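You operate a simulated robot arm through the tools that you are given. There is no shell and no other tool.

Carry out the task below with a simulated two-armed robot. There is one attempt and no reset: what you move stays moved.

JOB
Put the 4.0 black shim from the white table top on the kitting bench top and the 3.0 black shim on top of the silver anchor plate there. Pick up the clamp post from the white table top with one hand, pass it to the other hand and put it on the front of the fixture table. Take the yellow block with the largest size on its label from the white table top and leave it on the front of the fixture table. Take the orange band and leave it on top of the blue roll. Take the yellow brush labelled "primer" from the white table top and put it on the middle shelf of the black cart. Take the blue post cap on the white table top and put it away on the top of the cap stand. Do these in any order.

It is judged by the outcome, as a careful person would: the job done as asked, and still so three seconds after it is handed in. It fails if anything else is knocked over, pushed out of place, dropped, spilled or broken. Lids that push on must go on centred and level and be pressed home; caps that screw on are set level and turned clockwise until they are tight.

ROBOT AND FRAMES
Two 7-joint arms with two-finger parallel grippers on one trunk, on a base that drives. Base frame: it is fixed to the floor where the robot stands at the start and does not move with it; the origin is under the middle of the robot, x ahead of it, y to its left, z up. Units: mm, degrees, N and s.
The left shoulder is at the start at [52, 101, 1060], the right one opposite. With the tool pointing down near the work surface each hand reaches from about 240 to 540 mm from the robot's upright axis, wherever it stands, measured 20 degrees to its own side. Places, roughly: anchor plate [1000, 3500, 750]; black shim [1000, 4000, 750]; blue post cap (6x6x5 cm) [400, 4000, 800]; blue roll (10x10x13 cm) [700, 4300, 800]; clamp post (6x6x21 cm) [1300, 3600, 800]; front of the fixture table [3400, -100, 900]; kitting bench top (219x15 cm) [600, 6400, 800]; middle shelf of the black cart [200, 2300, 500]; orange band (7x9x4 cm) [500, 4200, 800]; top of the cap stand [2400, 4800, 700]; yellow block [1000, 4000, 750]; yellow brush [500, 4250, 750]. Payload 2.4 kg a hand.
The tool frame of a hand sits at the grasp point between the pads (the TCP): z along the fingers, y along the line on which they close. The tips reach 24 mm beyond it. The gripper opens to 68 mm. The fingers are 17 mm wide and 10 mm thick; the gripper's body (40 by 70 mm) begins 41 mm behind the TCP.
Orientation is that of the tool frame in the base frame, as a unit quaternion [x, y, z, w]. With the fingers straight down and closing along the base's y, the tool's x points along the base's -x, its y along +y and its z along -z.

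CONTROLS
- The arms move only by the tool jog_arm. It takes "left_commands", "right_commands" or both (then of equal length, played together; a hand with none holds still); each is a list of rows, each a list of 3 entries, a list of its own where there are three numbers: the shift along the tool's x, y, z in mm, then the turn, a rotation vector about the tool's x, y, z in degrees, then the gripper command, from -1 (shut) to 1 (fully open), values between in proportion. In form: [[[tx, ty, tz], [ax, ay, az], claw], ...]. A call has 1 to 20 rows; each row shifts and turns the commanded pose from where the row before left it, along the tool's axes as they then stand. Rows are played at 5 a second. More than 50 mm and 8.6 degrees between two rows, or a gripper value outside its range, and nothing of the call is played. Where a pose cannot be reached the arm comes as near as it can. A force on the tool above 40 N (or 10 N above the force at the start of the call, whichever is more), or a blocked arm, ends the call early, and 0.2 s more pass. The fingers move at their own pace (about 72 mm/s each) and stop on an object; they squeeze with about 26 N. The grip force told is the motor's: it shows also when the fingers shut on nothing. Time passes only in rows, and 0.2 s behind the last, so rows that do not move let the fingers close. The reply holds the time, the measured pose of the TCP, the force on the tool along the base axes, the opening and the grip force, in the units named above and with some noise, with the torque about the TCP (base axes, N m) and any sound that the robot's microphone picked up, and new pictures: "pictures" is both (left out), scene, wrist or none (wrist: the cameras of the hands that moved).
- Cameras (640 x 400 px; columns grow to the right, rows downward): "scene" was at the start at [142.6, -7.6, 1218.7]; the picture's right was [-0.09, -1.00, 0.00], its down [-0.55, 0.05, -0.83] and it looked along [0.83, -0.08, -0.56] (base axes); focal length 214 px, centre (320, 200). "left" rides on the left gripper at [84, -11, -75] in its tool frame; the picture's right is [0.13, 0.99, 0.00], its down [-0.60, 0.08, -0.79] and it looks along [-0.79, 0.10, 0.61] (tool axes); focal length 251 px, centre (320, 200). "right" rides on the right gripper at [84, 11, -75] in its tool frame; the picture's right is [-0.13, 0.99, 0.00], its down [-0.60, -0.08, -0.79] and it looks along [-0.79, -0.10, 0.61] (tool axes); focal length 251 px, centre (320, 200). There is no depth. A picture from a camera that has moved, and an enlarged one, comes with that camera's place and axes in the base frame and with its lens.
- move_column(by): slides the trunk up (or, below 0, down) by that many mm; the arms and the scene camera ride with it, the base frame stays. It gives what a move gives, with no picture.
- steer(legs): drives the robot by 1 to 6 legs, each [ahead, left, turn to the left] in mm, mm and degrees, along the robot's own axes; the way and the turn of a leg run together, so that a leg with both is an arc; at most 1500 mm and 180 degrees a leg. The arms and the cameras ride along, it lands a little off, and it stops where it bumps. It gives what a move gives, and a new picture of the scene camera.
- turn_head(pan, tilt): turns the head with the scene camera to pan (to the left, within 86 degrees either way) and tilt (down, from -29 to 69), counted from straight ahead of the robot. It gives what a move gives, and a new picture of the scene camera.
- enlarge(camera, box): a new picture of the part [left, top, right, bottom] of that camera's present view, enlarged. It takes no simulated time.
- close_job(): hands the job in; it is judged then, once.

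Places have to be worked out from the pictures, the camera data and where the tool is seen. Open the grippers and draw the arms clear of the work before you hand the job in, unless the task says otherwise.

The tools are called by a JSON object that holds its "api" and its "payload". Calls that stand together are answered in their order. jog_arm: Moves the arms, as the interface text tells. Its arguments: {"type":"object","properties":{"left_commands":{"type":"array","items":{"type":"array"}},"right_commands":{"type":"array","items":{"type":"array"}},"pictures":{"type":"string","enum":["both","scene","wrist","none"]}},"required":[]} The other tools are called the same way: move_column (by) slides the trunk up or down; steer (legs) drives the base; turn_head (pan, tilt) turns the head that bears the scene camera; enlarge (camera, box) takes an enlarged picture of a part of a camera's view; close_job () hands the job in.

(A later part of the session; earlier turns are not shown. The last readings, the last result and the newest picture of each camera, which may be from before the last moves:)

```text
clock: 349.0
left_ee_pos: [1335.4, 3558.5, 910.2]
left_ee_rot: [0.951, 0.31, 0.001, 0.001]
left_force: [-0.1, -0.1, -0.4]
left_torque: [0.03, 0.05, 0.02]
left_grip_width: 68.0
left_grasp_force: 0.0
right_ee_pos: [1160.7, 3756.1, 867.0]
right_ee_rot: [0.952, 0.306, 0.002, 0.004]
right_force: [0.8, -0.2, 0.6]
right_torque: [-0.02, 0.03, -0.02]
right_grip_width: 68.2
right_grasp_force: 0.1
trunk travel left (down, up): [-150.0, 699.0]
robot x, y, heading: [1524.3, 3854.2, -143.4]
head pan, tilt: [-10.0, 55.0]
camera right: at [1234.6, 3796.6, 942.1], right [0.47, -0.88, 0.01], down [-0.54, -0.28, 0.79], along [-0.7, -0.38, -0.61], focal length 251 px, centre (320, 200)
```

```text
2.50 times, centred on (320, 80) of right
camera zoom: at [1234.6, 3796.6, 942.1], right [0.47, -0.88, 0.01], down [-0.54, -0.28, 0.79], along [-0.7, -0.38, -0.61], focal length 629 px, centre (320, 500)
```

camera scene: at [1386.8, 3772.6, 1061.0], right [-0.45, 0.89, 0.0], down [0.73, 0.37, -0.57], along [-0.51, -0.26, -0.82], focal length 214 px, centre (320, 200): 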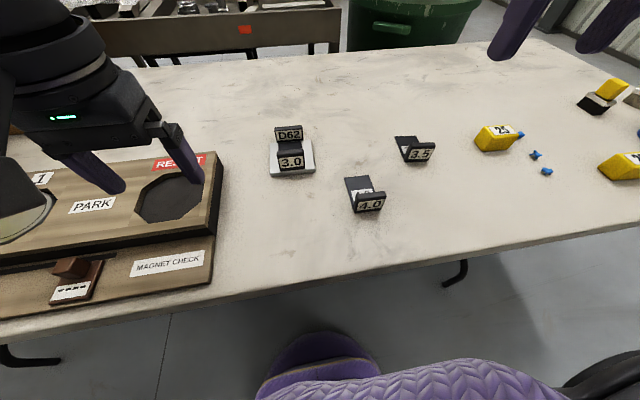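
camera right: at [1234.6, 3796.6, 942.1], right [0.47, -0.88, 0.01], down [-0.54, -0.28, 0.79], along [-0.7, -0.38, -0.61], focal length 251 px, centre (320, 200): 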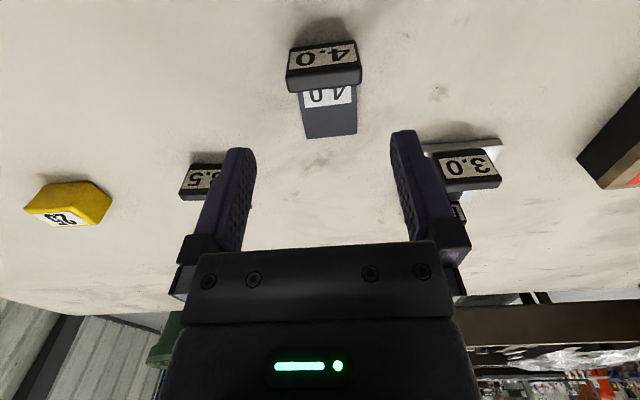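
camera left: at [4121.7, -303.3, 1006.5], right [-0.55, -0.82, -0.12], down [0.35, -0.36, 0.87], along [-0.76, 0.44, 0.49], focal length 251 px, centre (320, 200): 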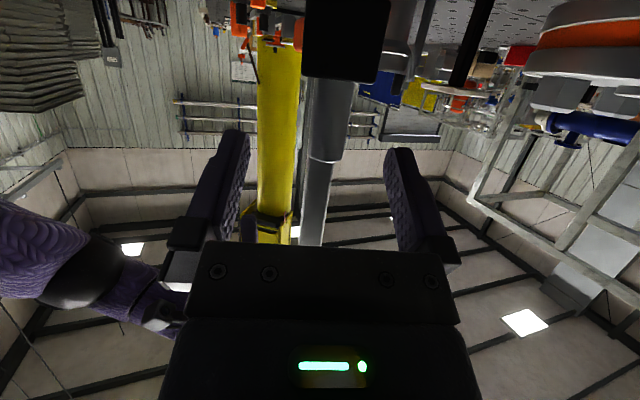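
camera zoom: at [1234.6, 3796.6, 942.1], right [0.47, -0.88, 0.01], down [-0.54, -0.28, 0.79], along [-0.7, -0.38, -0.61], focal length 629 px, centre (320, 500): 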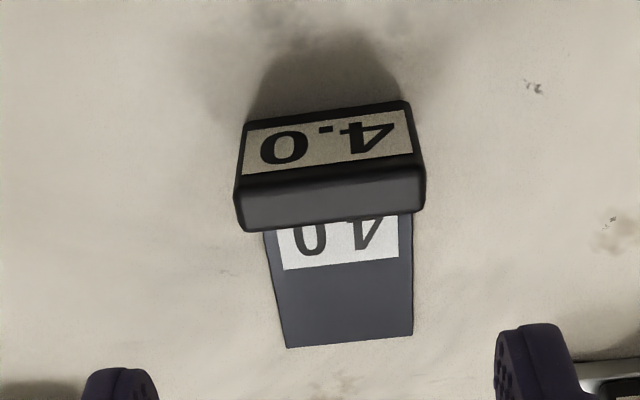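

The tab is 4 mm left of the TCP, otherwise aligned. I correct, descend to z ≈ 768 and close.

{"api": "jog_arm", "payload": {"right_commands": [[[-1.5, 4, 25], [0, 0, 1], 1], [[0, 0, 30], [0, 0, 0], 1], [[0, 0, 30], [0, 0, 0], 1], [[0, 0, 14], [0, 0, 0], 1], [[0, 0, 0], [0, 0, 0], 1], [[0, 0, 0], [0, 0, 0], -1], [[0, 0, 0], [0, 0, 0], -1], [[0, 0, 0], [0, 0, 0], -1]], "pictures": "wrist"}}

```text
clock: 350.8
left_ee_pos: [1335.0, 3558.6, 910.3]
left_ee_rot: [0.951, 0.31, 0.001, 0.001]
left_force: [-0.1, 0.0, -0.6]
left_torque: [0.01, 0.0, 0.0]
left_grip_width: 67.8
left_grasp_force: 0.0
right_ee_pos: [1162.7, 3752.0, 768.1]
right_ee_rot: [0.955, 0.298, 0.002, 0.003]
right_force: [-1.2, 0.0, -0.3]
right_torque: [0.0, -0.02, 0.03]
right_grip_width: 49.7
right_grasp_force: 26.1
trunk travel left (down, up): [-150.0, 699.0]
robot x, y, heading: [1518.3, 3855.9, -143.6]
head pan, tilt: [-10.0, 55.0]
camera right: at [1236.9, 3791.0, 842.5], right [0.46, -0.89, 0.01], down [-0.55, -0.27, 0.79], along [-0.7, -0.37, -0.61], focal length 251 px, centre (320, 200)
```

right: 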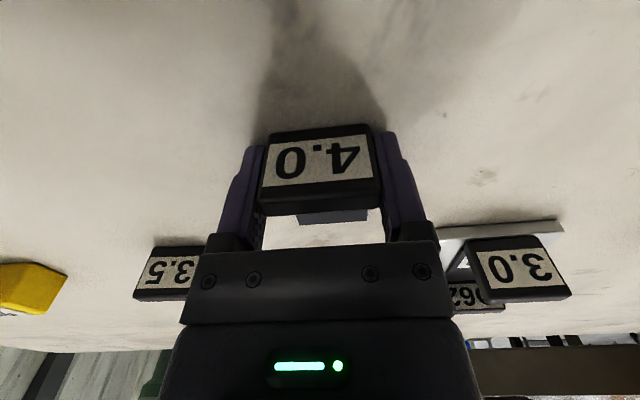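

Shim 4.0 is gripped (49.7 mm). I lift it and raise the trunk.

{"api": "jog_arm", "payload": {"right_commands": [[[0, 0, -10], [0, 0, 0], -1], [[0, 0, -25], [0, 0, 0], -1], [[0, 0, -35], [0, 0, 0], -1], [[0, 0, -35], [0, 0, 0], -1], [[0, 0, 0], [0, 0, 0], -1]], "pictures": "scene"}}

{"api": "move_column", "payload": {"by": 200}}

```text
clock: 352.0
left_ee_pos: [1334.3, 3558.5, 910.1]
left_ee_rot: [0.951, 0.31, 0.002, 0.001]
left_force: [-0.5, -0.7, 0.0]
left_torque: [0.0, 0.02, 0.01]
left_grip_width: 67.8
left_grasp_force: 0.0
right_ee_pos: [1161.2, 3750.7, 875.5]
right_ee_rot: [0.955, 0.298, 0.002, 0.003]
right_force: [-0.6, 0.4, -1.4]
right_torque: [0.0, 0.02, -0.04]
right_grip_width: 49.8
right_grasp_force: 26.1
trunk travel left (down, up): [-150.0, 699.0]
robot x, y, heading: [1525.2, 3855.6, -143.4]
head pan, tilt: [-10.0, 55.0]
camera scene: at [1386.8, 3772.6, 1061.0], right [-0.45, 0.89, 0.0], down [0.73, 0.37, -0.57], along [-0.51, -0.26, -0.82], focal length 214 px, centre (320, 200)
```

scene: 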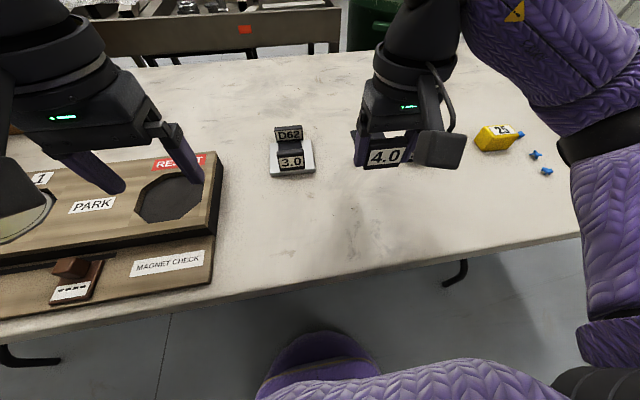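

```text
clock: 354.2
left_ee_pos: [1334.0, 3557.8, 1111.5]
left_ee_rot: [0.951, 0.31, 0.001, 0.001]
left_force: [0.1, 0.5, -0.5]
left_torque: [0.02, 0.01, 0.01]
left_grip_width: 68.0
left_grasp_force: 0.1
right_ee_pos: [1162.6, 3752.5, 1072.5]
right_ee_rot: [0.955, 0.297, 0.003, 0.003]
right_force: [0.8, -0.6, -1.8]
right_torque: [0.01, -0.01, -0.01]
right_grip_width: 49.8
right_grasp_force: 25.7
trunk travel left (down, up): [-350.0, 499.0]
robot x, y, heading: [1521.2, 3858.2, -143.3]
head pan, tilt: [-10.0, 55.0]
```

Now to the PRIMER brush with the left hand: I back off slightly and drive about 930 mm right along the table.

{"api": "steer", "payload": {"legs": [[-60, 0, 0], [0, -932, -0.6], [60, 0, 0]]}}

{"api": "turn_head", "payload": {"pan": 5, "tilt": 50}}

{"api": "enlarge", "payload": {"camera": "scene", "box": [200, 80, 440, 240]}}

```text
clock: 360.1
left_ee_pos: [783.0, 4304.5, 1109.9]
left_ee_rot: [0.952, 0.306, 0.002, 0.002]
left_force: [-0.5, 0.1, -0.1]
left_torque: [-0.02, -0.02, 0.0]
left_grip_width: 67.7
left_grasp_force: 0.0
right_ee_pos: [612.6, 4497.9, 1073.3]
right_ee_rot: [0.956, 0.293, 0.003, 0.003]
right_force: [-0.2, -0.4, -0.4]
right_torque: [0.04, -0.02, 0.01]
right_grip_width: 49.8
right_grasp_force: 26.5
trunk travel left (down, up): [-350.0, 499.0]
robot x, y, heading: [973.6, 4600.0, -144.1]
head pan, tilt: [-10.0, 55.0]
camera scene: at [875.3, 4544.7, 1264.3], right [-0.44, 0.9, 0.0], down [0.74, 0.36, -0.57], along [-0.51, -0.25, -0.82], focal length 214 px, centre (320, 200)
```

scene: 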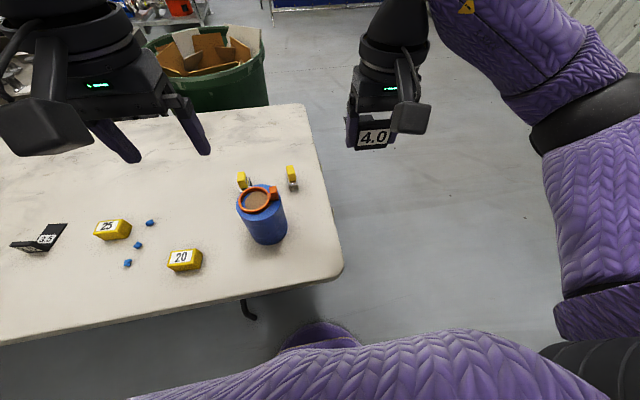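

```text
clock: 360.9
left_ee_pos: [783.9, 4304.7, 1111.2]
left_ee_rot: [0.952, 0.306, 0.001, 0.002]
left_force: [-0.2, 0.0, -0.8]
left_torque: [0.02, -0.02, -0.01]
left_grip_width: 68.0
left_grasp_force: 0.1
right_ee_pos: [613.2, 4498.5, 1072.7]
right_ee_rot: [0.956, 0.293, 0.003, 0.004]
right_force: [0.4, -1.1, -1.7]
right_torque: [0.01, 0.01, 0.02]
right_grip_width: 49.6
right_grasp_force: 26.3
trunk travel left (down, up): [-350.0, 499.0]
robot x, y, heading: [974.4, 4597.2, -143.9]
head pan, tilt: [5.0, 50.0]
camera scene: at [882.6, 4526.4, 1270.9], right [-0.66, 0.75, 0.0], down [0.58, 0.5, -0.64], along [-0.48, -0.42, -0.77], focal length 214 px, centre (320, 200)
```

scene: 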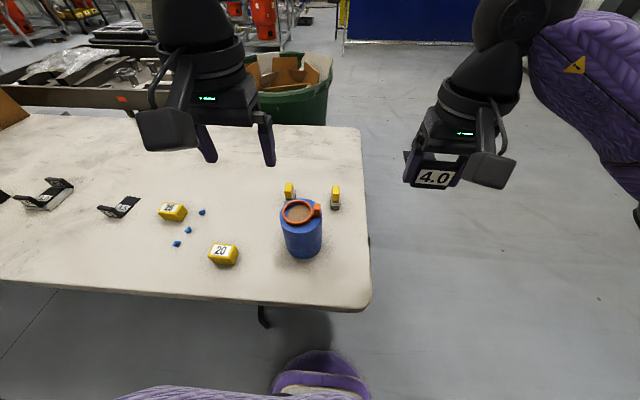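

```text
2.50 times, centred on (320, 160) of scene
camera zoom: at [882.6, 4526.4, 1270.9], right [-0.66, 0.75, 0.0], down [0.58, 0.5, -0.64], along [-0.48, -0.42, -0.77], focal length 536 px, centre (320, 300)
```

zoom: 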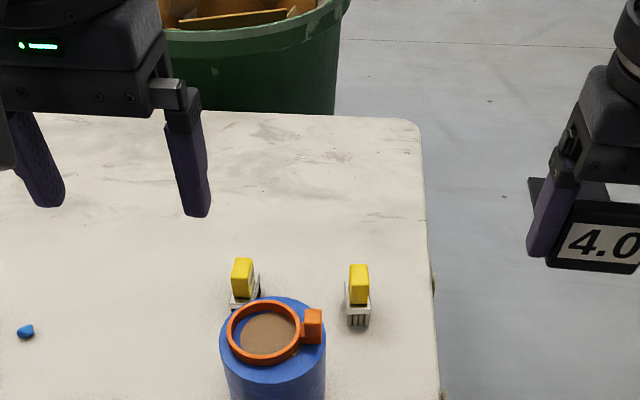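

From this side the roll stands right in front of the brush, so I deliver shim 4.0 first. I back off, turn around and drive to the front of the kitting bench.

{"api": "steer", "payload": {"legs": [[-350, 0, 0], [0, 0, 179], [-250, 1000, 0]]}}

{"api": "turn_head", "payload": {"pan": 0, "tilt": 35}}

```text
clock: 375.4
left_ee_pos: [660.3, 5774.5, 1111.1]
left_ee_rot: [-0.301, 0.953, 0.001, -0.002]
left_force: [0.0, 0.5, -0.5]
left_torque: [-0.01, 0.0, 0.01]
left_grip_width: 68.1
left_grasp_force: 0.1
right_ee_pos: [831.6, 5577.2, 1072.0]
right_ee_rot: [-0.289, 0.957, 0.004, -0.002]
right_force: [-0.1, 0.3, -1.5]
right_torque: [0.02, 0.01, 0.01]
right_grip_width: 49.8
right_grasp_force: 26.2
trunk travel left (down, up): [-350.0, 499.0]
robot x, y, heading: [469.5, 5480.3, 35.6]
head pan, tilt: [5.0, 50.0]
camera scene: at [561.6, 5553.5, 1270.9], right [0.65, -0.76, 0.0], down [-0.58, -0.5, -0.64], along [0.49, 0.42, -0.77], focal length 214 px, centre (320, 200)
```

scene: 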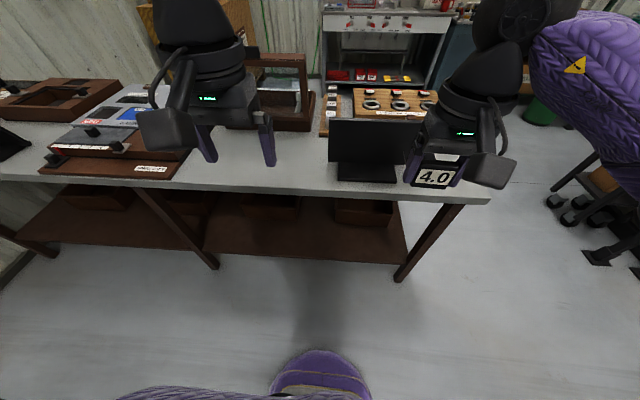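

```text
clock: 376.2
left_ee_pos: [662.1, 5773.2, 1111.6]
left_ee_rot: [-0.301, 0.954, 0.002, -0.002]
left_force: [0.1, -0.6, 0.0]
left_torque: [0.0, -0.02, 0.04]
left_grip_width: 68.1
left_grasp_force: 0.1
right_ee_pos: [831.4, 5577.2, 1072.5]
right_ee_rot: [-0.289, 0.957, 0.004, -0.002]
right_force: [0.6, 0.4, -1.9]
right_torque: [0.05, 0.04, -0.03]
right_grip_width: 49.7
right_grasp_force: 26.6
trunk travel left (down, up): [-350.0, 499.0]
robot x, y, heading: [468.0, 5479.5, 35.5]
head pan, tilt: [0.0, 35.0]
camera scene: at [574.9, 5554.6, 1292.5], right [0.58, -0.81, 0.0], down [-0.47, -0.33, -0.82], along [0.67, 0.48, -0.57], focal length 214 px, centre (320, 200)
```

scene: 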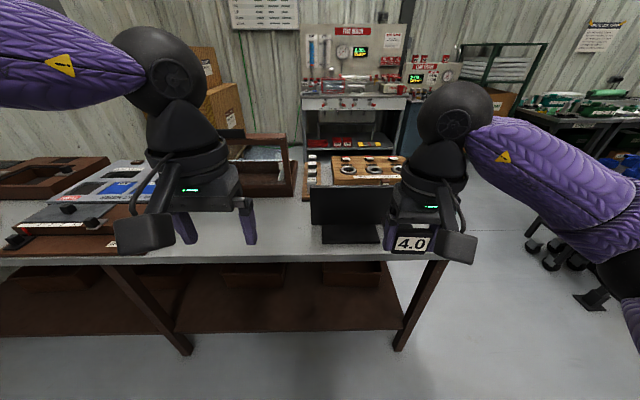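

The bench front has a free stretch left of the black panel. I enlarge to check.

{"api": "enlarge", "payload": {"camera": "scene", "box": [60, 120, 480, 290]}}

{"api": "turn_head", "payload": {"pan": 25, "tilt": 35}}

```text
1.52 times, centred on (270, 205) of scene
camera zoom: at [574.9, 5554.6, 1292.5], right [0.58, -0.81, 0.0], down [-0.47, -0.33, -0.82], along [0.67, 0.48, -0.57], focal length 327 px, centre (396, 192)
```

zoom: 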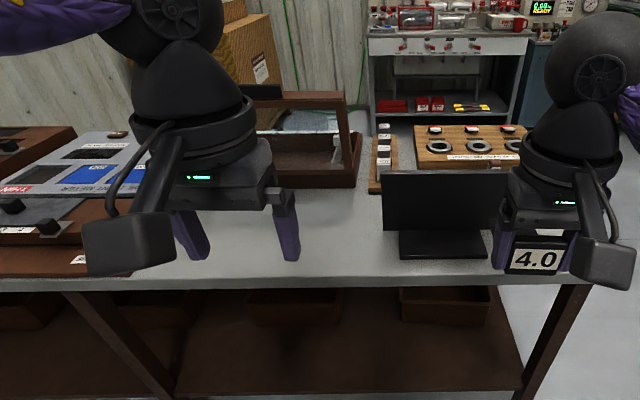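

```text
clock: 377.1
left_ee_pos: [662.9, 5774.1, 1110.2]
left_ee_rot: [-0.302, 0.953, 0.002, -0.002]
left_force: [0.2, -0.7, -0.9]
left_torque: [0.03, 0.02, -0.01]
left_grip_width: 67.8
left_grasp_force: 0.0
right_ee_pos: [831.1, 5577.5, 1073.0]
right_ee_rot: [-0.289, 0.957, 0.004, -0.003]
right_force: [-0.2, 0.3, -0.8]
right_torque: [0.01, 0.04, -0.03]
right_grip_width: 49.9
right_grasp_force: 25.7
trunk travel left (down, up): [-350.0, 499.0]
robot x, y, heading: [469.1, 5479.0, 35.9]
head pan, tilt: [25.0, 35.0]
camera scene: at [546.6, 5580.0, 1292.6], right [0.87, -0.49, 0.0], down [-0.28, -0.5, -0.82], along [0.4, 0.71, -0.57], focal length 214 px, centre (320, 200)
```

scene: 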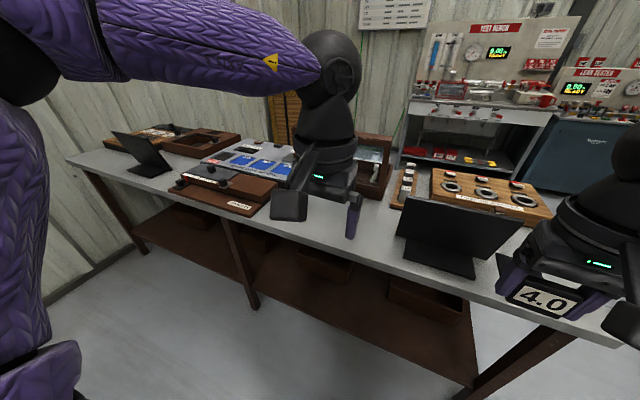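

The free stretch lies 24–557 mm left of my axis. To keep the right elbow off the monitor I'll place the shim about 420 mm left of here: I drive 560 mm left and 230 mm forward.

{"api": "steer", "payload": {"legs": [[0, 560, 0], [200, 0, 0]]}}

{"api": "turn_head", "payload": {"pan": 0, "tilt": 50}}

{"api": "enlarge", "payload": {"camera": "scene", "box": [180, 80, 540, 310]}}

```text
clock: 381.5
left_ee_pos: [498.5, 6349.8, 1110.7]
left_ee_rot: [-0.303, 0.953, 0.002, -0.001]
left_force: [0.5, 0.0, 0.2]
left_torque: [-0.05, 0.06, 0.04]
left_grip_width: 68.2
left_grasp_force: 0.0
right_ee_pos: [668.7, 6154.0, 1072.2]
right_ee_rot: [-0.29, 0.957, 0.004, -0.003]
right_force: [1.1, 0.8, -2.0]
right_torque: [-0.03, 0.01, 0.02]
right_grip_width: 50.0
right_grasp_force: 25.7
trunk travel left (down, up): [-350.0, 499.0]
robot x, y, heading: [309.6, 6054.8, 35.8]
head pan, tilt: [25.0, 35.0]
camera scene: at [383.6, 6156.1, 1292.5], right [0.87, -0.49, 0.0], down [-0.28, -0.5, -0.82], along [0.4, 0.71, -0.57], focal length 214 px, centre (320, 200)
```

scene: 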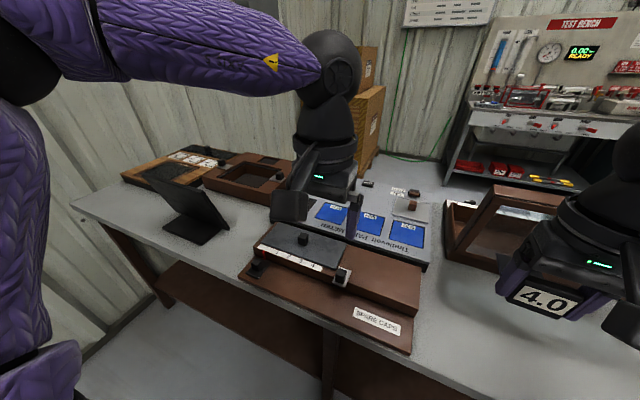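

```text
clock: 382.4
left_ee_pos: [497.2, 6350.0, 1111.3]
left_ee_rot: [-0.303, 0.953, 0.001, -0.001]
left_force: [0.1, -0.7, -0.8]
left_torque: [0.02, -0.02, -0.03]
left_grip_width: 68.1
left_grasp_force: 0.0
right_ee_pos: [667.3, 6154.3, 1073.5]
right_ee_rot: [-0.29, 0.957, 0.004, -0.002]
right_force: [0.7, 0.0, -1.1]
right_torque: [-0.04, 0.03, -0.04]
right_grip_width: 49.9
right_grasp_force: 26.1
trunk travel left (down, up): [-350.0, 499.0]
robot x, y, heading: [308.2, 6053.8, 35.6]
head pan, tilt: [0.0, 50.0]
camera scene: at [402.5, 6124.0, 1270.9], right [0.58, -0.81, 0.0], down [-0.62, -0.45, -0.64], along [0.52, 0.38, -0.77], focal length 214 px, centre (320, 200)
```

scene: 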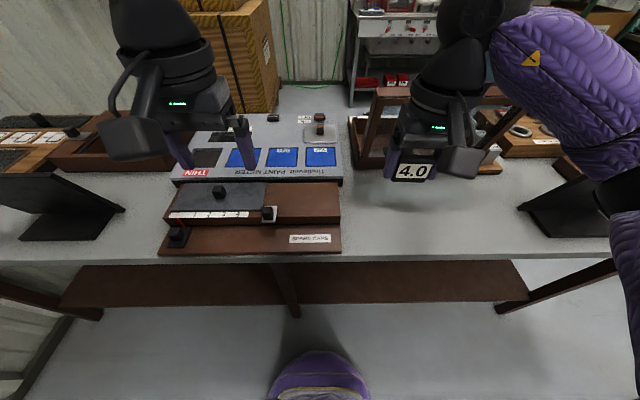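

```text
1.74 times, centred on (360, 195) of scene
camera zoom: at [402.5, 6124.0, 1270.9], right [0.58, -0.81, 0.0], down [-0.62, -0.45, -0.64], along [0.52, 0.38, -0.77], focal length 373 px, centre (250, 209)
```

zoom: 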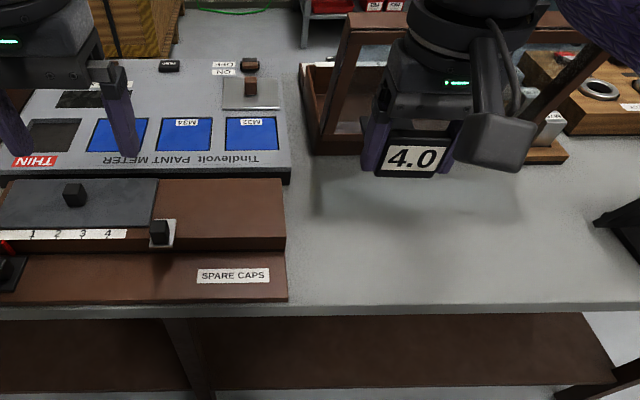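

The free area is to the right of the "SPARE CAPS" box. I drive 50 mm forward and 40 mm right, then lower the trunk.

{"api": "steer", "payload": {"legs": [[50, -40, 0]]}}

{"api": "move_column", "payload": {"by": -150}}

{"api": "turn_head", "payload": {"pan": -12, "tilt": 55}}

{"api": "enlarge", "payload": {"camera": "scene", "box": [180, 80, 540, 310]}}

```text
clock: 383.4
left_ee_pos: [563.0, 6346.9, 1110.3]
left_ee_rot: [-0.303, 0.953, 0.001, -0.001]
left_force: [0.1, -0.2, 0.5]
left_torque: [-0.01, -0.01, 0.02]
left_grip_width: 67.8
left_grasp_force: 0.1
right_ee_pos: [732.4, 6150.2, 1073.8]
right_ee_rot: [-0.29, 0.957, 0.003, -0.003]
right_force: [0.1, 0.0, -1.5]
right_torque: [-0.04, 0.01, 0.03]
right_grip_width: 49.6
right_grasp_force: 26.0
trunk travel left (down, up): [-350.0, 499.0]
robot x, y, heading: [374.0, 6050.8, 35.7]
head pan, tilt: [0.0, 50.0]
camera scene: at [467.2, 6120.8, 1270.8], right [0.58, -0.81, 0.0], down [-0.62, -0.45, -0.64], along [0.52, 0.38, -0.77], focal length 214 px, centre (320, 200)
```

scene: 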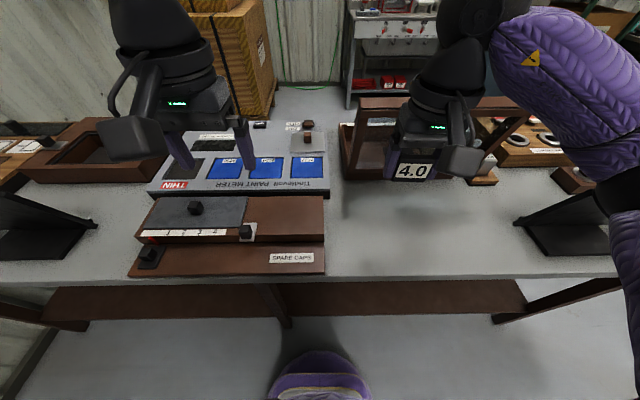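

```text
clock: 385.2
left_ee_pos: [562.0, 6348.3, 961.3]
left_ee_rot: [-0.303, 0.953, 0.002, -0.001]
left_force: [0.4, 0.7, -0.1]
left_torque: [-0.01, 0.02, 0.01]
left_grip_width: 68.1
left_grasp_force: 0.0
right_ee_pos: [730.8, 6149.8, 922.7]
right_ee_rot: [-0.29, 0.957, 0.003, -0.002]
right_force: [-0.2, -0.1, -1.6]
right_torque: [0.02, 0.03, 0.01]
right_grip_width: 49.7
right_grasp_force: 25.8
trunk travel left (down, up): [-200.0, 649.0]
robot x, y, heading: [371.0, 6052.9, 35.6]
head pan, tilt: [0.0, 50.0]
```

```text
clock: 385.9
left_ee_pos: [562.4, 6347.8, 961.8]
left_ee_rot: [-0.304, 0.953, 0.002, -0.001]
left_force: [1.2, -0.3, 0.1]
left_torque: [0.0, 0.02, 0.0]
left_grip_width: 68.0
left_grasp_force: 0.0
right_ee_pos: [731.8, 6151.2, 922.9]
right_ee_rot: [-0.29, 0.957, 0.004, -0.002]
right_force: [1.1, 0.4, -1.1]
right_torque: [0.03, -0.01, -0.04]
right_grip_width: 49.7
right_grasp_force: 26.2
trunk travel left (down, up): [-200.0, 649.0]
robot x, y, heading: [375.4, 6053.1, 35.7]
head pan, tilt: [-12.0, 55.0]
camera scene: at [496.7, 6124.2, 1112.2], right [0.4, -0.92, 0.0], down [-0.75, -0.33, -0.57], along [0.52, 0.23, -0.82], focal length 214 px, centre (320, 200)
```

scene: 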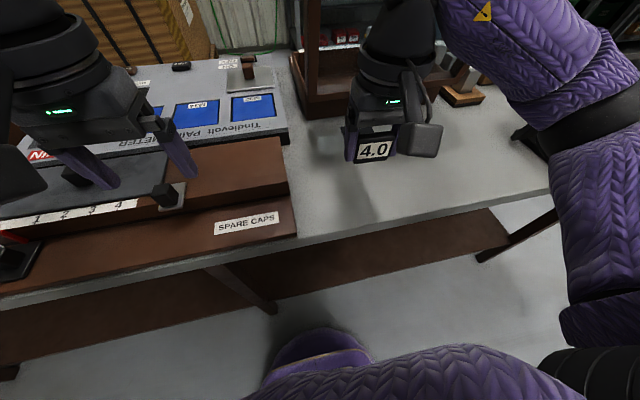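

```text
1.74 times, centred on (360, 195) of scene
camera zoom: at [496.7, 6124.2, 1112.2], right [0.4, -0.92, 0.0], down [-0.75, -0.33, -0.57], along [0.52, 0.23, -0.82], focal length 373 px, centre (250, 209)
```

zoom: 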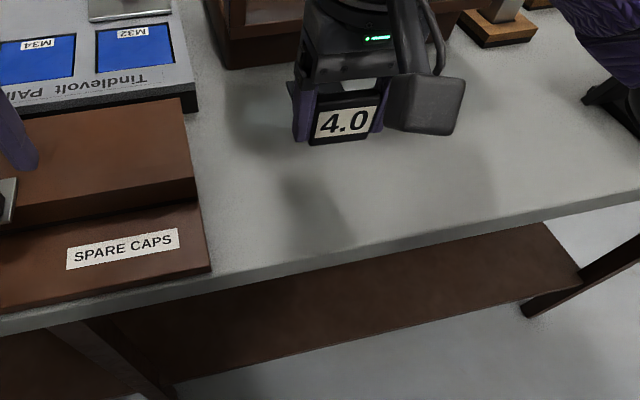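

The shim hangs over the free front area, tab about 55 mm inside the edge. I lower it, first 70 mm, then in small steps.

{"api": "jog_arm", "payload": {"right_commands": [[[0, 0, 25], [0, 0, 0], -1], [[0, 0, 25], [0, 0, 0], -1], [[0, 0, 20], [0, 0, 0], -1], [[0, 0, 0], [0, 0, 0], -1]], "pictures": "both"}}

{"api": "enlarge", "payload": {"camera": "scene", "box": [280, 80, 480, 220]}}

```text
clock: 386.9
left_ee_pos: [563.3, 6345.7, 959.4]
left_ee_rot: [-0.303, 0.953, 0.001, -0.002]
left_force: [0.0, 0.1, 0.3]
left_torque: [0.01, 0.01, -0.04]
left_grip_width: 68.3
left_grasp_force: 0.0
right_ee_pos: [731.9, 6150.1, 852.0]
right_ee_rot: [-0.291, 0.957, 0.005, -0.002]
right_force: [-0.2, -0.7, -2.0]
right_torque: [-0.02, 0.03, 0.01]
right_grip_width: 49.9
right_grasp_force: 25.5
trunk travel left (down, up): [-200.0, 649.0]
robot x, y, heading: [374.1, 6052.2, 35.8]
head pan, tilt: [-12.0, 55.0]
camera scene: at [496.7, 6124.1, 1112.2], right [0.4, -0.92, 0.0], down [-0.75, -0.33, -0.57], along [0.52, 0.23, -0.82], focal length 214 px, centre (320, 200)
camera right: at [656.0, 6112.4, 927.5], right [-0.44, 0.9, 0.01], down [0.55, 0.27, 0.79], along [0.71, 0.36, -0.61], focal length 251 px, centre (320, 200)
```

scene: 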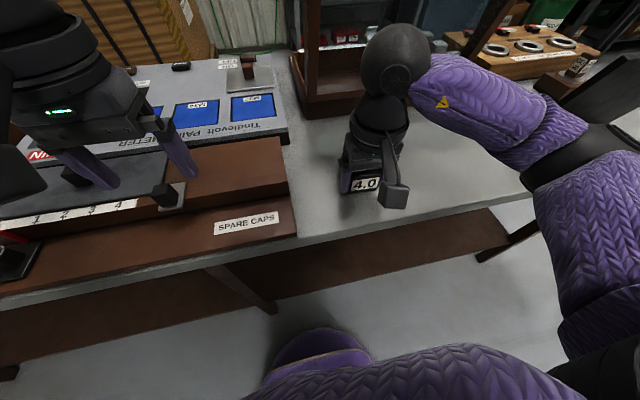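
right: 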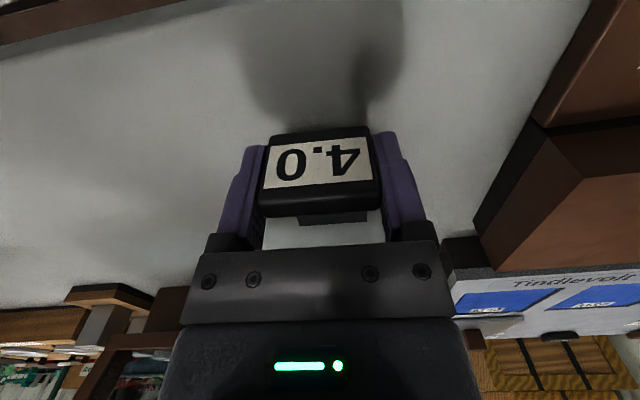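

```text
2.86 times, centred on (380, 150) of scene
camera zoom: at [496.7, 6124.1, 1112.2], right [0.4, -0.92, 0.0], down [-0.75, -0.33, -0.57], along [0.52, 0.23, -0.82], focal length 613 px, centre (149, 343)
```

zoom: 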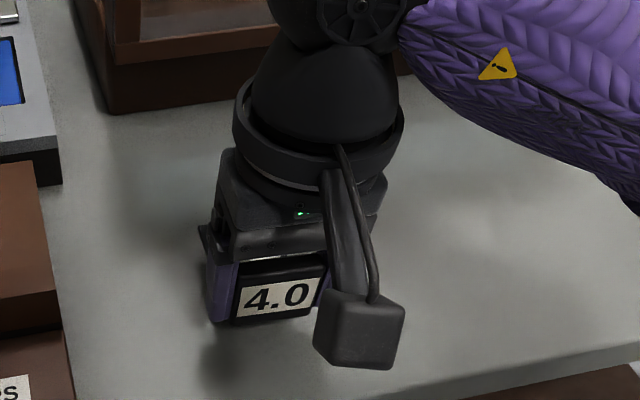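

Still some way above the surface. I continue down in 5 mm steps.

{"api": "jog_arm", "payload": {"right_commands": [[[0, 0, 6], [0, 0, 0], -1], [[0, 0, 5], [0, 0, 0], -1], [[0, 0, 4], [0, 0, 0], -1], [[0, 0, 4], [0, 0, 0], -1], [[0, 0, 0], [0, 0, 0], -1]], "pictures": "none"}}

```text
clock: 388.1
left_ee_pos: [562.7, 6347.9, 960.2]
left_ee_rot: [-0.303, 0.953, 0.002, -0.002]
left_force: [0.1, 1.1, -0.5]
left_torque: [0.02, -0.01, 0.01]
left_grip_width: 68.3
left_grasp_force: 0.1
right_ee_pos: [731.0, 6150.1, 834.9]
right_ee_rot: [-0.291, 0.957, 0.004, -0.002]
right_force: [0.2, -0.1, -1.5]
right_torque: [0.02, -0.04, 0.0]
right_grip_width: 49.6
right_grasp_force: 25.8
trunk travel left (down, up): [-200.0, 649.0]
robot x, y, heading: [373.6, 6052.8, 35.6]
head pan, tilt: [-12.0, 55.0]
```

Not yet at the surface (z = 835). I keep going in 4 mm steps.

{"api": "jog_arm", "payload": {"right_commands": [[[0, 0, 4], [0, 0, 0], -1], [[0, 0, 4], [0, 0, 0], -1], [[0, 0, 3], [0, 0, 0], -1], [[0, 0, 3], [0, 0, 0], -1], [[0, 0, 0], [0, 0, 0], -1]], "pictures": "none"}}

```text
clock: 389.1
left_ee_pos: [562.1, 6346.8, 960.7]
left_ee_rot: [-0.302, 0.953, 0.001, -0.001]
left_force: [-0.1, 0.5, 0.0]
left_torque: [-0.01, 0.0, 0.02]
left_grip_width: 68.0
left_grasp_force: 0.1
right_ee_pos: [730.4, 6152.4, 825.1]
right_ee_rot: [-0.29, 0.957, 0.006, 0.002]
right_force: [-8.5, -5.1, 25.2]
right_torque: [-0.83, -0.08, -0.3]
right_grip_width: 49.9
right_grasp_force: 25.7
trunk travel left (down, up): [-200.0, 649.0]
robot x, y, heading: [372.3, 6054.0, 35.6]
head pan, tilt: [-12.0, 55.0]
stopped in row 4 (right hand): the force on the tool passed its limit at 45 N (the readings are from after the stop); the commanded pose is now the measured one
```

Contact: the surface is at about z 827 for the TCP. I ease up 2 mm to relieve the press.

{"api": "jog_arm", "payload": {"right_commands": [[[0, 0, -2], [0, 0, 0], -1], [[0, 0, 0], [0, 0, 0], -1]], "pictures": "both"}}

```text
clock: 389.7
left_ee_pos: [561.0, 6347.4, 960.0]
left_ee_rot: [-0.303, 0.953, 0.002, -0.001]
left_force: [0.0, -0.1, -0.3]
left_torque: [0.02, -0.01, 0.02]
left_grip_width: 67.9
left_grasp_force: 0.1
right_ee_pos: [731.1, 6152.4, 824.7]
right_ee_rot: [-0.289, 0.957, 0.006, 0.0]
right_force: [-2.0, -1.3, 2.5]
right_torque: [-0.13, 0.05, -0.14]
right_grip_width: 49.8
right_grasp_force: 26.3
trunk travel left (down, up): [-200.0, 649.0]
robot x, y, heading: [368.3, 6055.7, 35.8]
head pan, tilt: [-12.0, 55.0]
camera scene: at [496.3, 6124.0, 1112.1], right [0.4, -0.92, 0.0], down [-0.75, -0.33, -0.57], along [0.53, 0.23, -0.82], focal length 214 px, centre (320, 200)
camera right: at [655.7, 6113.8, 898.8], right [-0.44, 0.9, 0.01], down [0.55, 0.26, 0.79], along [0.71, 0.36, -0.61], focal length 251 px, centre (320, 200)
```

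scene: 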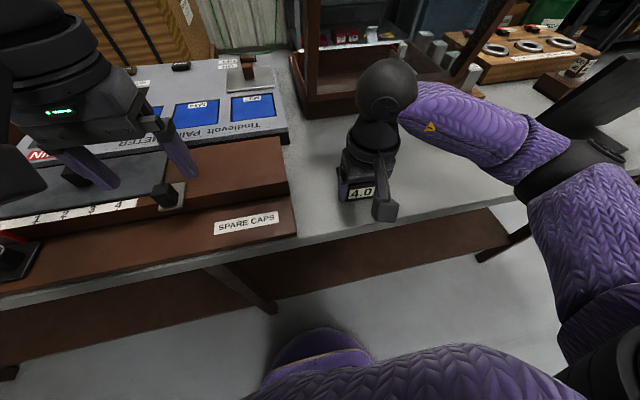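
right: 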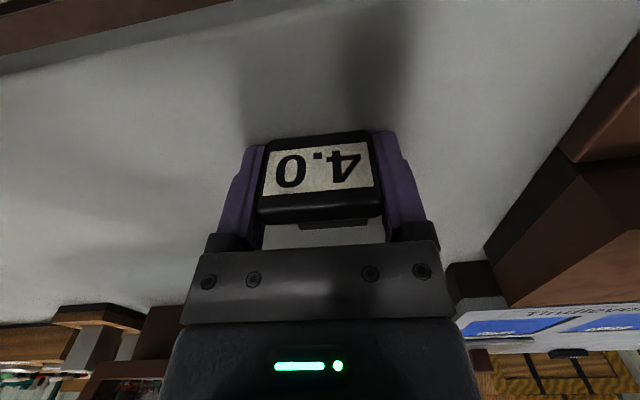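

The shim rests lightly (2.5 N) on the bench. I open and lift straight up.

{"api": "jog_arm", "payload": {"right_commands": [[[0, 0, 0], [0, 0, 0], 0.6], [[0, 0, 0], [0, 0, 0], 0.8], [[0, 0, 0], [0, 0, 0], 1], [[0, 0, 0], [0, 0, 0], 1], [[0, 0, -15], [0, 0, 0], 1], [[0, 0, -30], [0, 0, 0], 1], [[0, 0, -35], [0, 0, 0], 1], [[0, 0, -35], [0, 0, 0], 1], [[0, 0, 0], [0, 0, 0], 1]], "pictures": "both"}}

```text
clock: 391.7
left_ee_pos: [561.9, 6347.1, 960.0]
left_ee_rot: [-0.303, 0.953, 0.001, -0.001]
left_force: [0.3, -0.4, -0.3]
left_torque: [0.02, 0.01, -0.02]
left_grip_width: 67.8
left_grasp_force: 0.0
right_ee_pos: [732.0, 6149.4, 939.9]
right_ee_rot: [-0.29, 0.957, 0.005, 0.0]
right_force: [-0.4, 0.8, 0.5]
right_torque: [0.0, 0.0, 0.01]
right_grip_width: 67.9
right_grasp_force: 0.1
trunk travel left (down, up): [-200.0, 649.0]
robot x, y, heading: [372.7, 6052.6, 35.7]
head pan, tilt: [-12.0, 55.0]
camera scene: at [496.6, 6124.0, 1112.2], right [0.4, -0.92, 0.0], down [-0.75, -0.33, -0.57], along [0.53, 0.23, -0.82], focal length 214 px, centre (320, 200)
camera right: at [655.9, 6111.4, 1014.1], right [-0.44, 0.9, 0.01], down [0.55, 0.26, 0.79], along [0.71, 0.36, -0.61], focal length 251 px, centre (320, 200)
```

scene: 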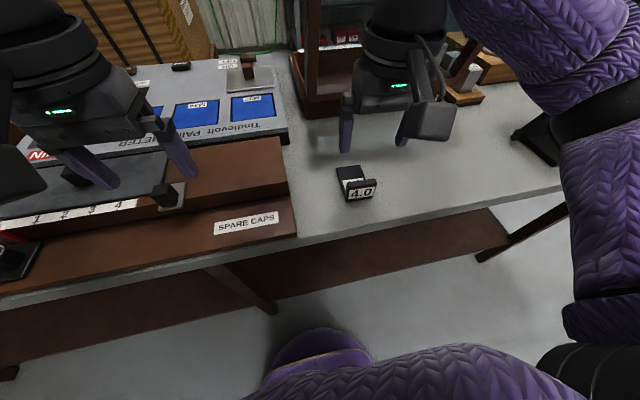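
right: 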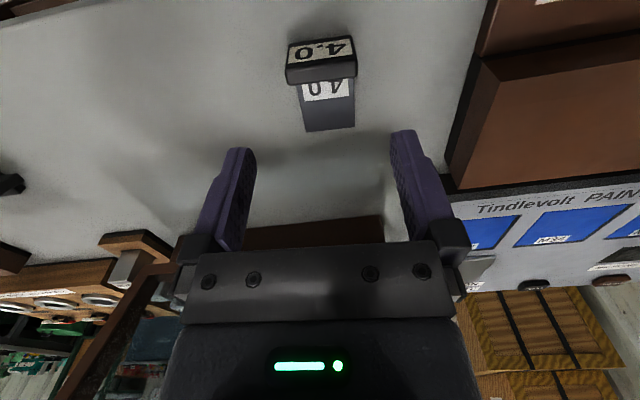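

The 4.0 shim lies on the kitting bench. Next the brush: I raise the trunk, back off, turn and drive to the short end of the white table, this time lined up for the right hand.

{"api": "move_column", "payload": {"by": 150}}

{"api": "steer", "payload": {"legs": [[-350, 0, 0], [0, 0, -90], [1057, -409, 0]]}}

{"api": "turn_head", "payload": {"pan": -5, "tilt": 50}}

{"api": "enlarge", "payload": {"camera": "scene", "box": [200, 60, 440, 260]}}

```text
clock: 393.4
left_ee_pos: [562.2, 6347.0, 1109.7]
left_ee_rot: [-0.303, 0.953, 0.002, -0.001]
left_force: [0.0, 0.4, -0.4]
left_torque: [0.02, 0.02, -0.03]
left_grip_width: 68.2
left_grasp_force: 0.2
right_ee_pos: [733.4, 6149.9, 1089.2]
right_ee_rot: [-0.29, 0.957, 0.005, 0.0]
right_force: [-0.1, 0.2, 1.0]
right_torque: [0.0, -0.01, 0.03]
right_grip_width: 68.0
right_grasp_force: 0.1
trunk travel left (down, up): [-350.0, 499.0]
robot x, y, heading: [371.6, 6053.8, 35.7]
head pan, tilt: [-12.0, 55.0]
```

```text
clock: 405.0
left_ee_pos: [663.2, 4545.7, 1110.9]
left_ee_rot: [0.465, 0.886, 0.002, 0.0]
left_force: [-0.3, 0.5, -0.8]
left_torque: [0.02, -0.02, 0.0]
left_grip_width: 67.6
left_grasp_force: 0.0
right_ee_pos: [465.5, 4378.3, 1089.6]
right_ee_rot: [0.477, 0.879, 0.003, 0.004]
right_force: [0.4, 0.0, 0.8]
right_torque: [0.03, -0.02, -0.01]
right_grip_width: 67.8
right_grasp_force: 0.0
trunk travel left (down, up): [-350.0, 499.0]
robot x, y, heading: [372.6, 4741.7, -55.1]
head pan, tilt: [-12.0, 55.0]
camera scene: at [422.1, 4642.0, 1264.4], right [-0.92, -0.39, 0.0], down [-0.32, 0.75, -0.57], along [0.22, -0.53, -0.82], focal length 214 px, centre (320, 200)
```

scene: 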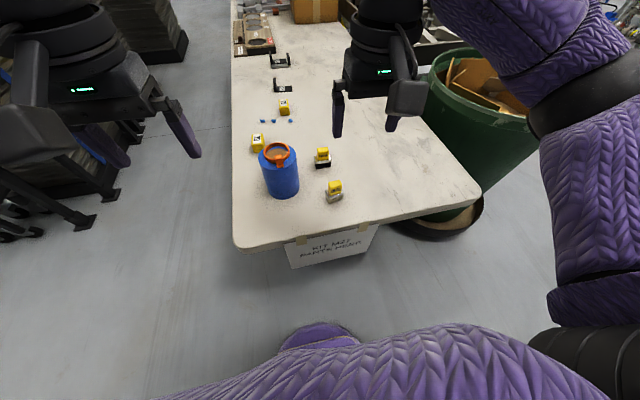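

```text
clock: 405.7
left_ee_pos: [664.3, 4545.6, 1110.1]
left_ee_rot: [0.465, 0.886, 0.001, 0.0]
left_force: [0.1, 0.5, -0.7]
left_torque: [0.01, -0.03, 0.03]
left_grip_width: 68.1
left_grasp_force: 0.1
right_ee_pos: [465.6, 4377.7, 1091.4]
right_ee_rot: [0.476, 0.879, 0.004, 0.003]
right_force: [-0.3, 0.7, 0.2]
right_torque: [-0.01, 0.0, -0.01]
right_grip_width: 67.8
right_grasp_force: 0.1
trunk travel left (down, up): [-350.0, 499.0]
robot x, y, heading: [376.3, 4741.5, -54.7]
head pan, tilt: [-5.0, 50.0]
camera scene: at [432.3, 4641.8, 1270.9], right [-0.87, -0.5, 0.0], down [-0.38, 0.66, -0.64], along [0.32, -0.56, -0.77], focal length 214 px, centre (320, 200)
```

scene: 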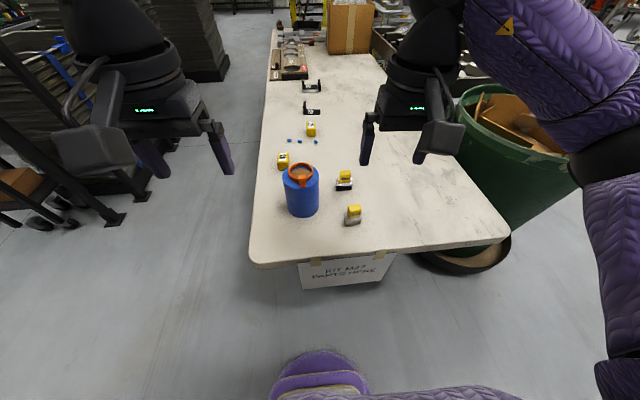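

```text
2.00 times, centred on (320, 160) of scene
camera zoom: at [432.3, 4641.8, 1270.9], right [-0.87, -0.5, 0.0], down [-0.38, 0.66, -0.64], along [0.32, -0.56, -0.77], focal length 429 px, centre (320, 280)
```

zoom: 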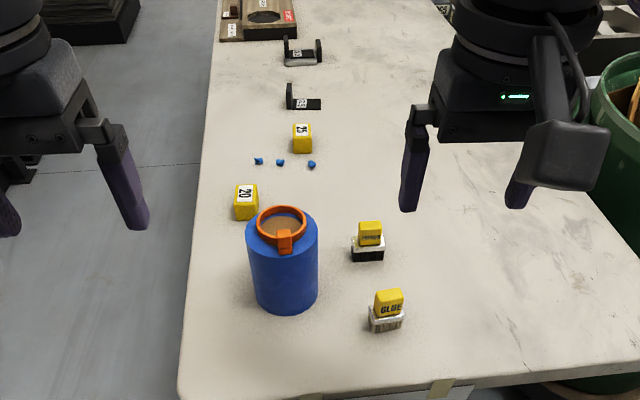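

The brush is 611 mm ahead and 136 mm right of my axis. I raise both hands a little relative to the trunk, drive 141 mm forward and lower the trunk.

{"api": "jog_arm", "payload": {"left_commands": [[[0, 10, -30], [0, 0, 0], 1], [[0, 10, -30], [0, 0, 0], 1], [[0, 10, -30], [0, 0, 0], 1]], "right_commands": [[[0, 0, -30], [0, 0, 0], 1], [[0, 0, -30], [0, 0, 0], 1], [[0, 0, -30], [0, 0, 0], 1]], "pictures": "none"}}

{"api": "steer", "payload": {"legs": [[141, 0, 0.6]]}}

{"api": "move_column", "payload": {"by": -250}}

{"api": "turn_head", "payload": {"pan": -8, "tilt": 50}}

```text
clock: 406.5
left_ee_pos: [687.4, 4562.1, 1202.0]
left_ee_rot: [0.465, 0.885, 0.001, 0.001]
left_force: [0.4, 0.3, -0.6]
left_torque: [-0.01, 0.01, 0.03]
left_grip_width: 68.0
left_grasp_force: 0.0
right_ee_pos: [465.0, 4377.7, 1178.2]
right_ee_rot: [0.476, 0.879, 0.004, 0.004]
right_force: [0.1, 0.7, -0.5]
right_torque: [0.02, -0.01, 0.0]
right_grip_width: 67.9
right_grasp_force: 0.1
trunk travel left (down, up): [-350.0, 499.0]
robot x, y, heading: [371.3, 4739.9, -54.8]
head pan, tilt: [-5.0, 50.0]
```

```text
clock: 407.8
left_ee_pos: [771.9, 4450.5, 1200.1]
left_ee_rot: [0.459, 0.888, 0.003, 0.0]
left_force: [-0.5, -0.8, -0.1]
left_torque: [0.04, 0.0, 0.0]
left_grip_width: 67.8
left_grasp_force: 0.0
right_ee_pos: [551.8, 4264.5, 1177.6]
right_ee_rot: [0.471, 0.882, 0.004, 0.003]
right_force: [-1.1, 0.9, -1.1]
right_torque: [0.0, 0.06, 0.01]
right_grip_width: 68.2
right_grasp_force: 0.0
trunk travel left (down, up): [-350.0, 499.0]
robot x, y, heading: [449.3, 4628.3, -54.2]
head pan, tilt: [-5.0, 50.0]
camera scene: at [515.0, 4528.1, 1270.8], right [-0.86, -0.51, 0.0], down [-0.39, 0.66, -0.64], along [0.33, -0.55, -0.77], focal length 214 px, centre (320, 200)
```

scene: 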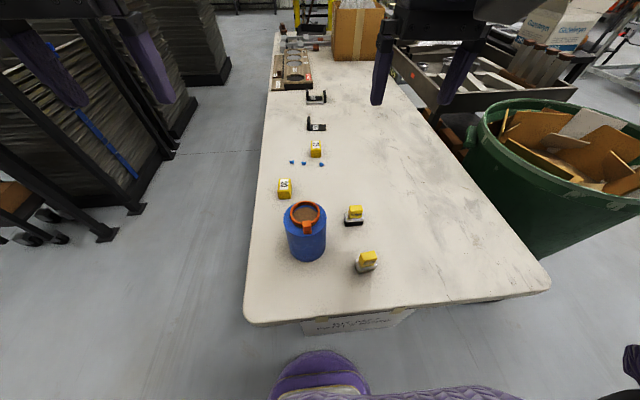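

```text
clock: 410.4
left_ee_pos: [771.3, 4451.0, 950.9]
left_ee_rot: [0.46, 0.888, 0.003, 0.0]
left_force: [-0.1, 0.4, -0.5]
left_torque: [0.01, -0.02, 0.0]
left_grip_width: 67.9
left_grasp_force: 0.1
right_ee_pos: [551.7, 4265.1, 927.4]
right_ee_rot: [0.471, 0.882, 0.004, 0.005]
right_force: [0.3, 0.5, -0.3]
right_torque: [0.03, -0.01, 0.04]
right_grip_width: 68.0
right_grasp_force: 0.1
trunk travel left (down, up): [-100.0, 749.0]
robot x, y, heading: [450.2, 4624.6, -54.1]
head pan, tilt: [-5.0, 50.0]
```

```text
clock: 411.0
left_ee_pos: [770.2, 4451.0, 951.4]
left_ee_rot: [0.459, 0.888, 0.002, -0.001]
left_force: [-0.2, 0.4, 0.0]
left_torque: [0.01, -0.02, -0.04]
left_grip_width: 68.0
left_grasp_force: 0.1
right_ee_pos: [550.9, 4264.5, 928.3]
right_ee_rot: [0.472, 0.882, 0.004, 0.004]
right_force: [0.1, -0.2, -0.1]
right_torque: [0.03, 0.0, -0.01]
right_grip_width: 67.8
right_grasp_force: 0.1
trunk travel left (down, up): [-100.0, 749.0]
robot x, y, heading: [452.9, 4627.8, -54.3]
head pan, tilt: [-8.0, 50.0]
camera scene: at [548.1, 4475.4, 1015.9], right [-0.88, -0.47, 0.0], down [-0.36, 0.68, -0.64], along [0.3, -0.57, -0.77], focal length 214 px, centre (320, 200)
```

scene: 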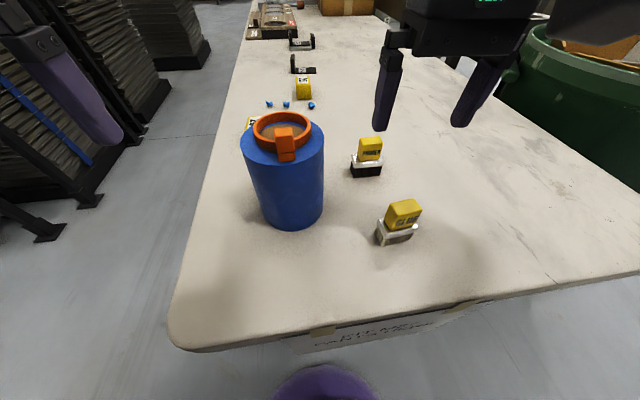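

I measure the brush from the scene and the right wrist cameras.

{"api": "enlarge", "payload": {"camera": "scene", "box": [330, 110, 450, 260]}}

{"api": "enlarge", "payload": {"camera": "right", "box": [160, 0, 480, 220]}}

```text
2.67 times, centred on (390, 185) of scene
camera zoom: at [548.1, 4475.4, 1015.9], right [-0.88, -0.47, 0.0], down [-0.36, 0.68, -0.64], along [0.3, -0.57, -0.77], focal length 572 px, centre (133, 240)
```

zoom: 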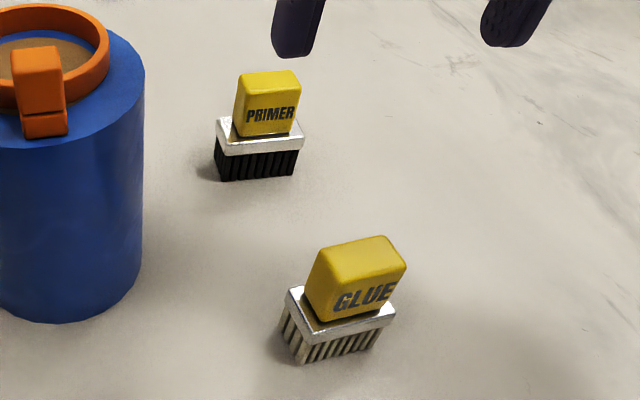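

```text
1.82 times, centred on (320, 110) of right
camera zoom: at [512.6, 4340.8, 1002.3], right [0.9, 0.44, 0.01], down [0.26, -0.55, 0.79], along [0.36, -0.71, -0.61], focal length 457 px, centre (320, 364)
```

zoom: 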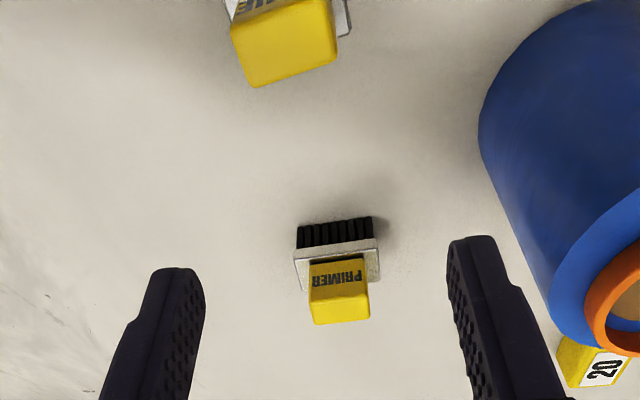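

The brush handle's top centre is about (616, 4163, 803), heading ≈ −53.5°; it stands 65 mm tall. I move the right hand above it.

{"api": "jog_arm", "payload": {"right_commands": [[[-30, -0.5, 10], [0, 0, -1.5], 1], [[-30, -0.5, 15], [0, 0, -1.4], 1], [[-30, -0.5, 20], [0, 0, 0], 1], [[-30.5, -0.5, 23], [0, 0, 0], 1], [[0, 0, 0], [0, 0, 0], 1]], "pictures": "both"}}

{"api": "enlarge", "payload": {"camera": "right", "box": [200, 0, 440, 160]}}

```text
clock: 412.2
left_ee_pos: [773.5, 4452.8, 951.4]
left_ee_rot: [0.459, 0.889, 0.001, 0.0]
left_force: [-0.7, -0.6, 0.3]
left_torque: [0.02, 0.0, 0.01]
left_grip_width: 67.9
left_grasp_force: 0.2
right_ee_pos: [618.7, 4166.1, 861.7]
right_ee_rot: [0.448, 0.894, 0.005, 0.004]
right_force: [-0.5, -0.2, 0.4]
right_torque: [-0.01, 0.02, 0.04]
right_grip_width: 67.7
right_grasp_force: 0.0
trunk travel left (down, up): [-100.0, 749.0]
robot x, y, heading: [453.4, 4627.6, -54.0]
head pan, tilt: [-8.0, 50.0]
camera scene: at [548.1, 4475.3, 1015.9], right [-0.88, -0.47, 0.0], down [-0.36, 0.68, -0.64], along [0.3, -0.57, -0.77], focal length 214 px, centre (320, 200)
camera right: at [576.4, 4239.0, 936.7], right [0.87, 0.49, 0.01], down [0.29, -0.53, 0.79], along [0.39, -0.69, -0.61], focal length 251 px, centre (320, 200)
```

scene: 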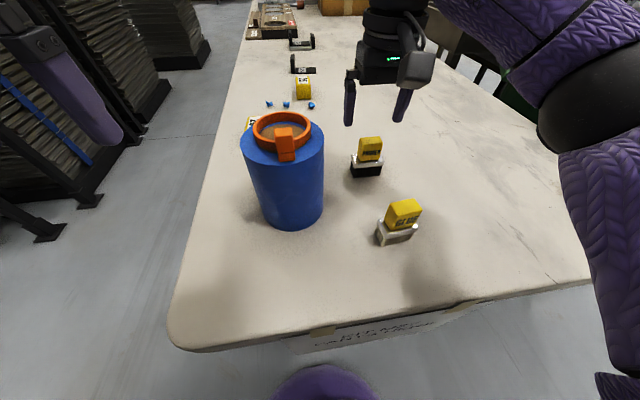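
right: 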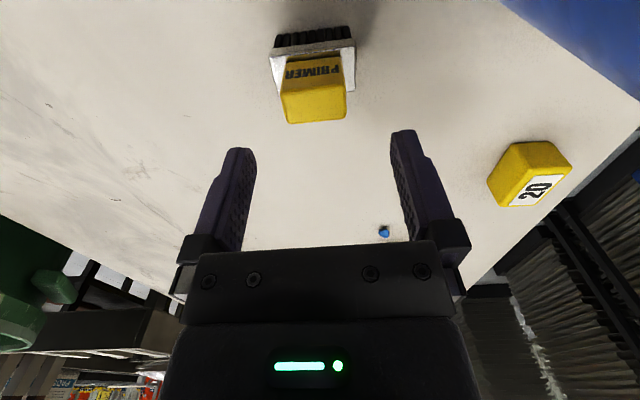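

```text
2.50 times, centred on (320, 80) of right
camera zoom: at [576.4, 4239.0, 936.7], right [0.87, 0.49, 0.01], down [0.29, -0.53, 0.79], along [0.39, -0.69, -0.61], focal length 629 px, centre (320, 500)
```

zoom: 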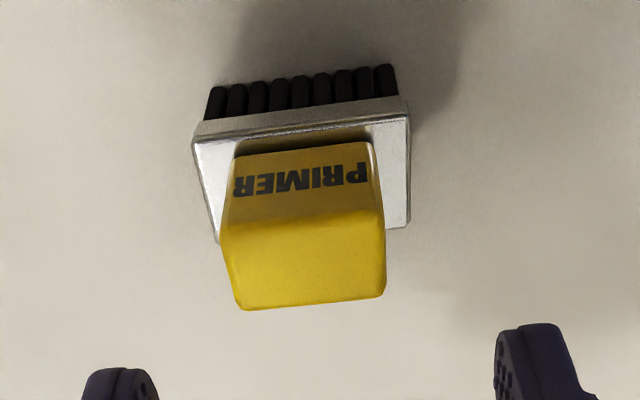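

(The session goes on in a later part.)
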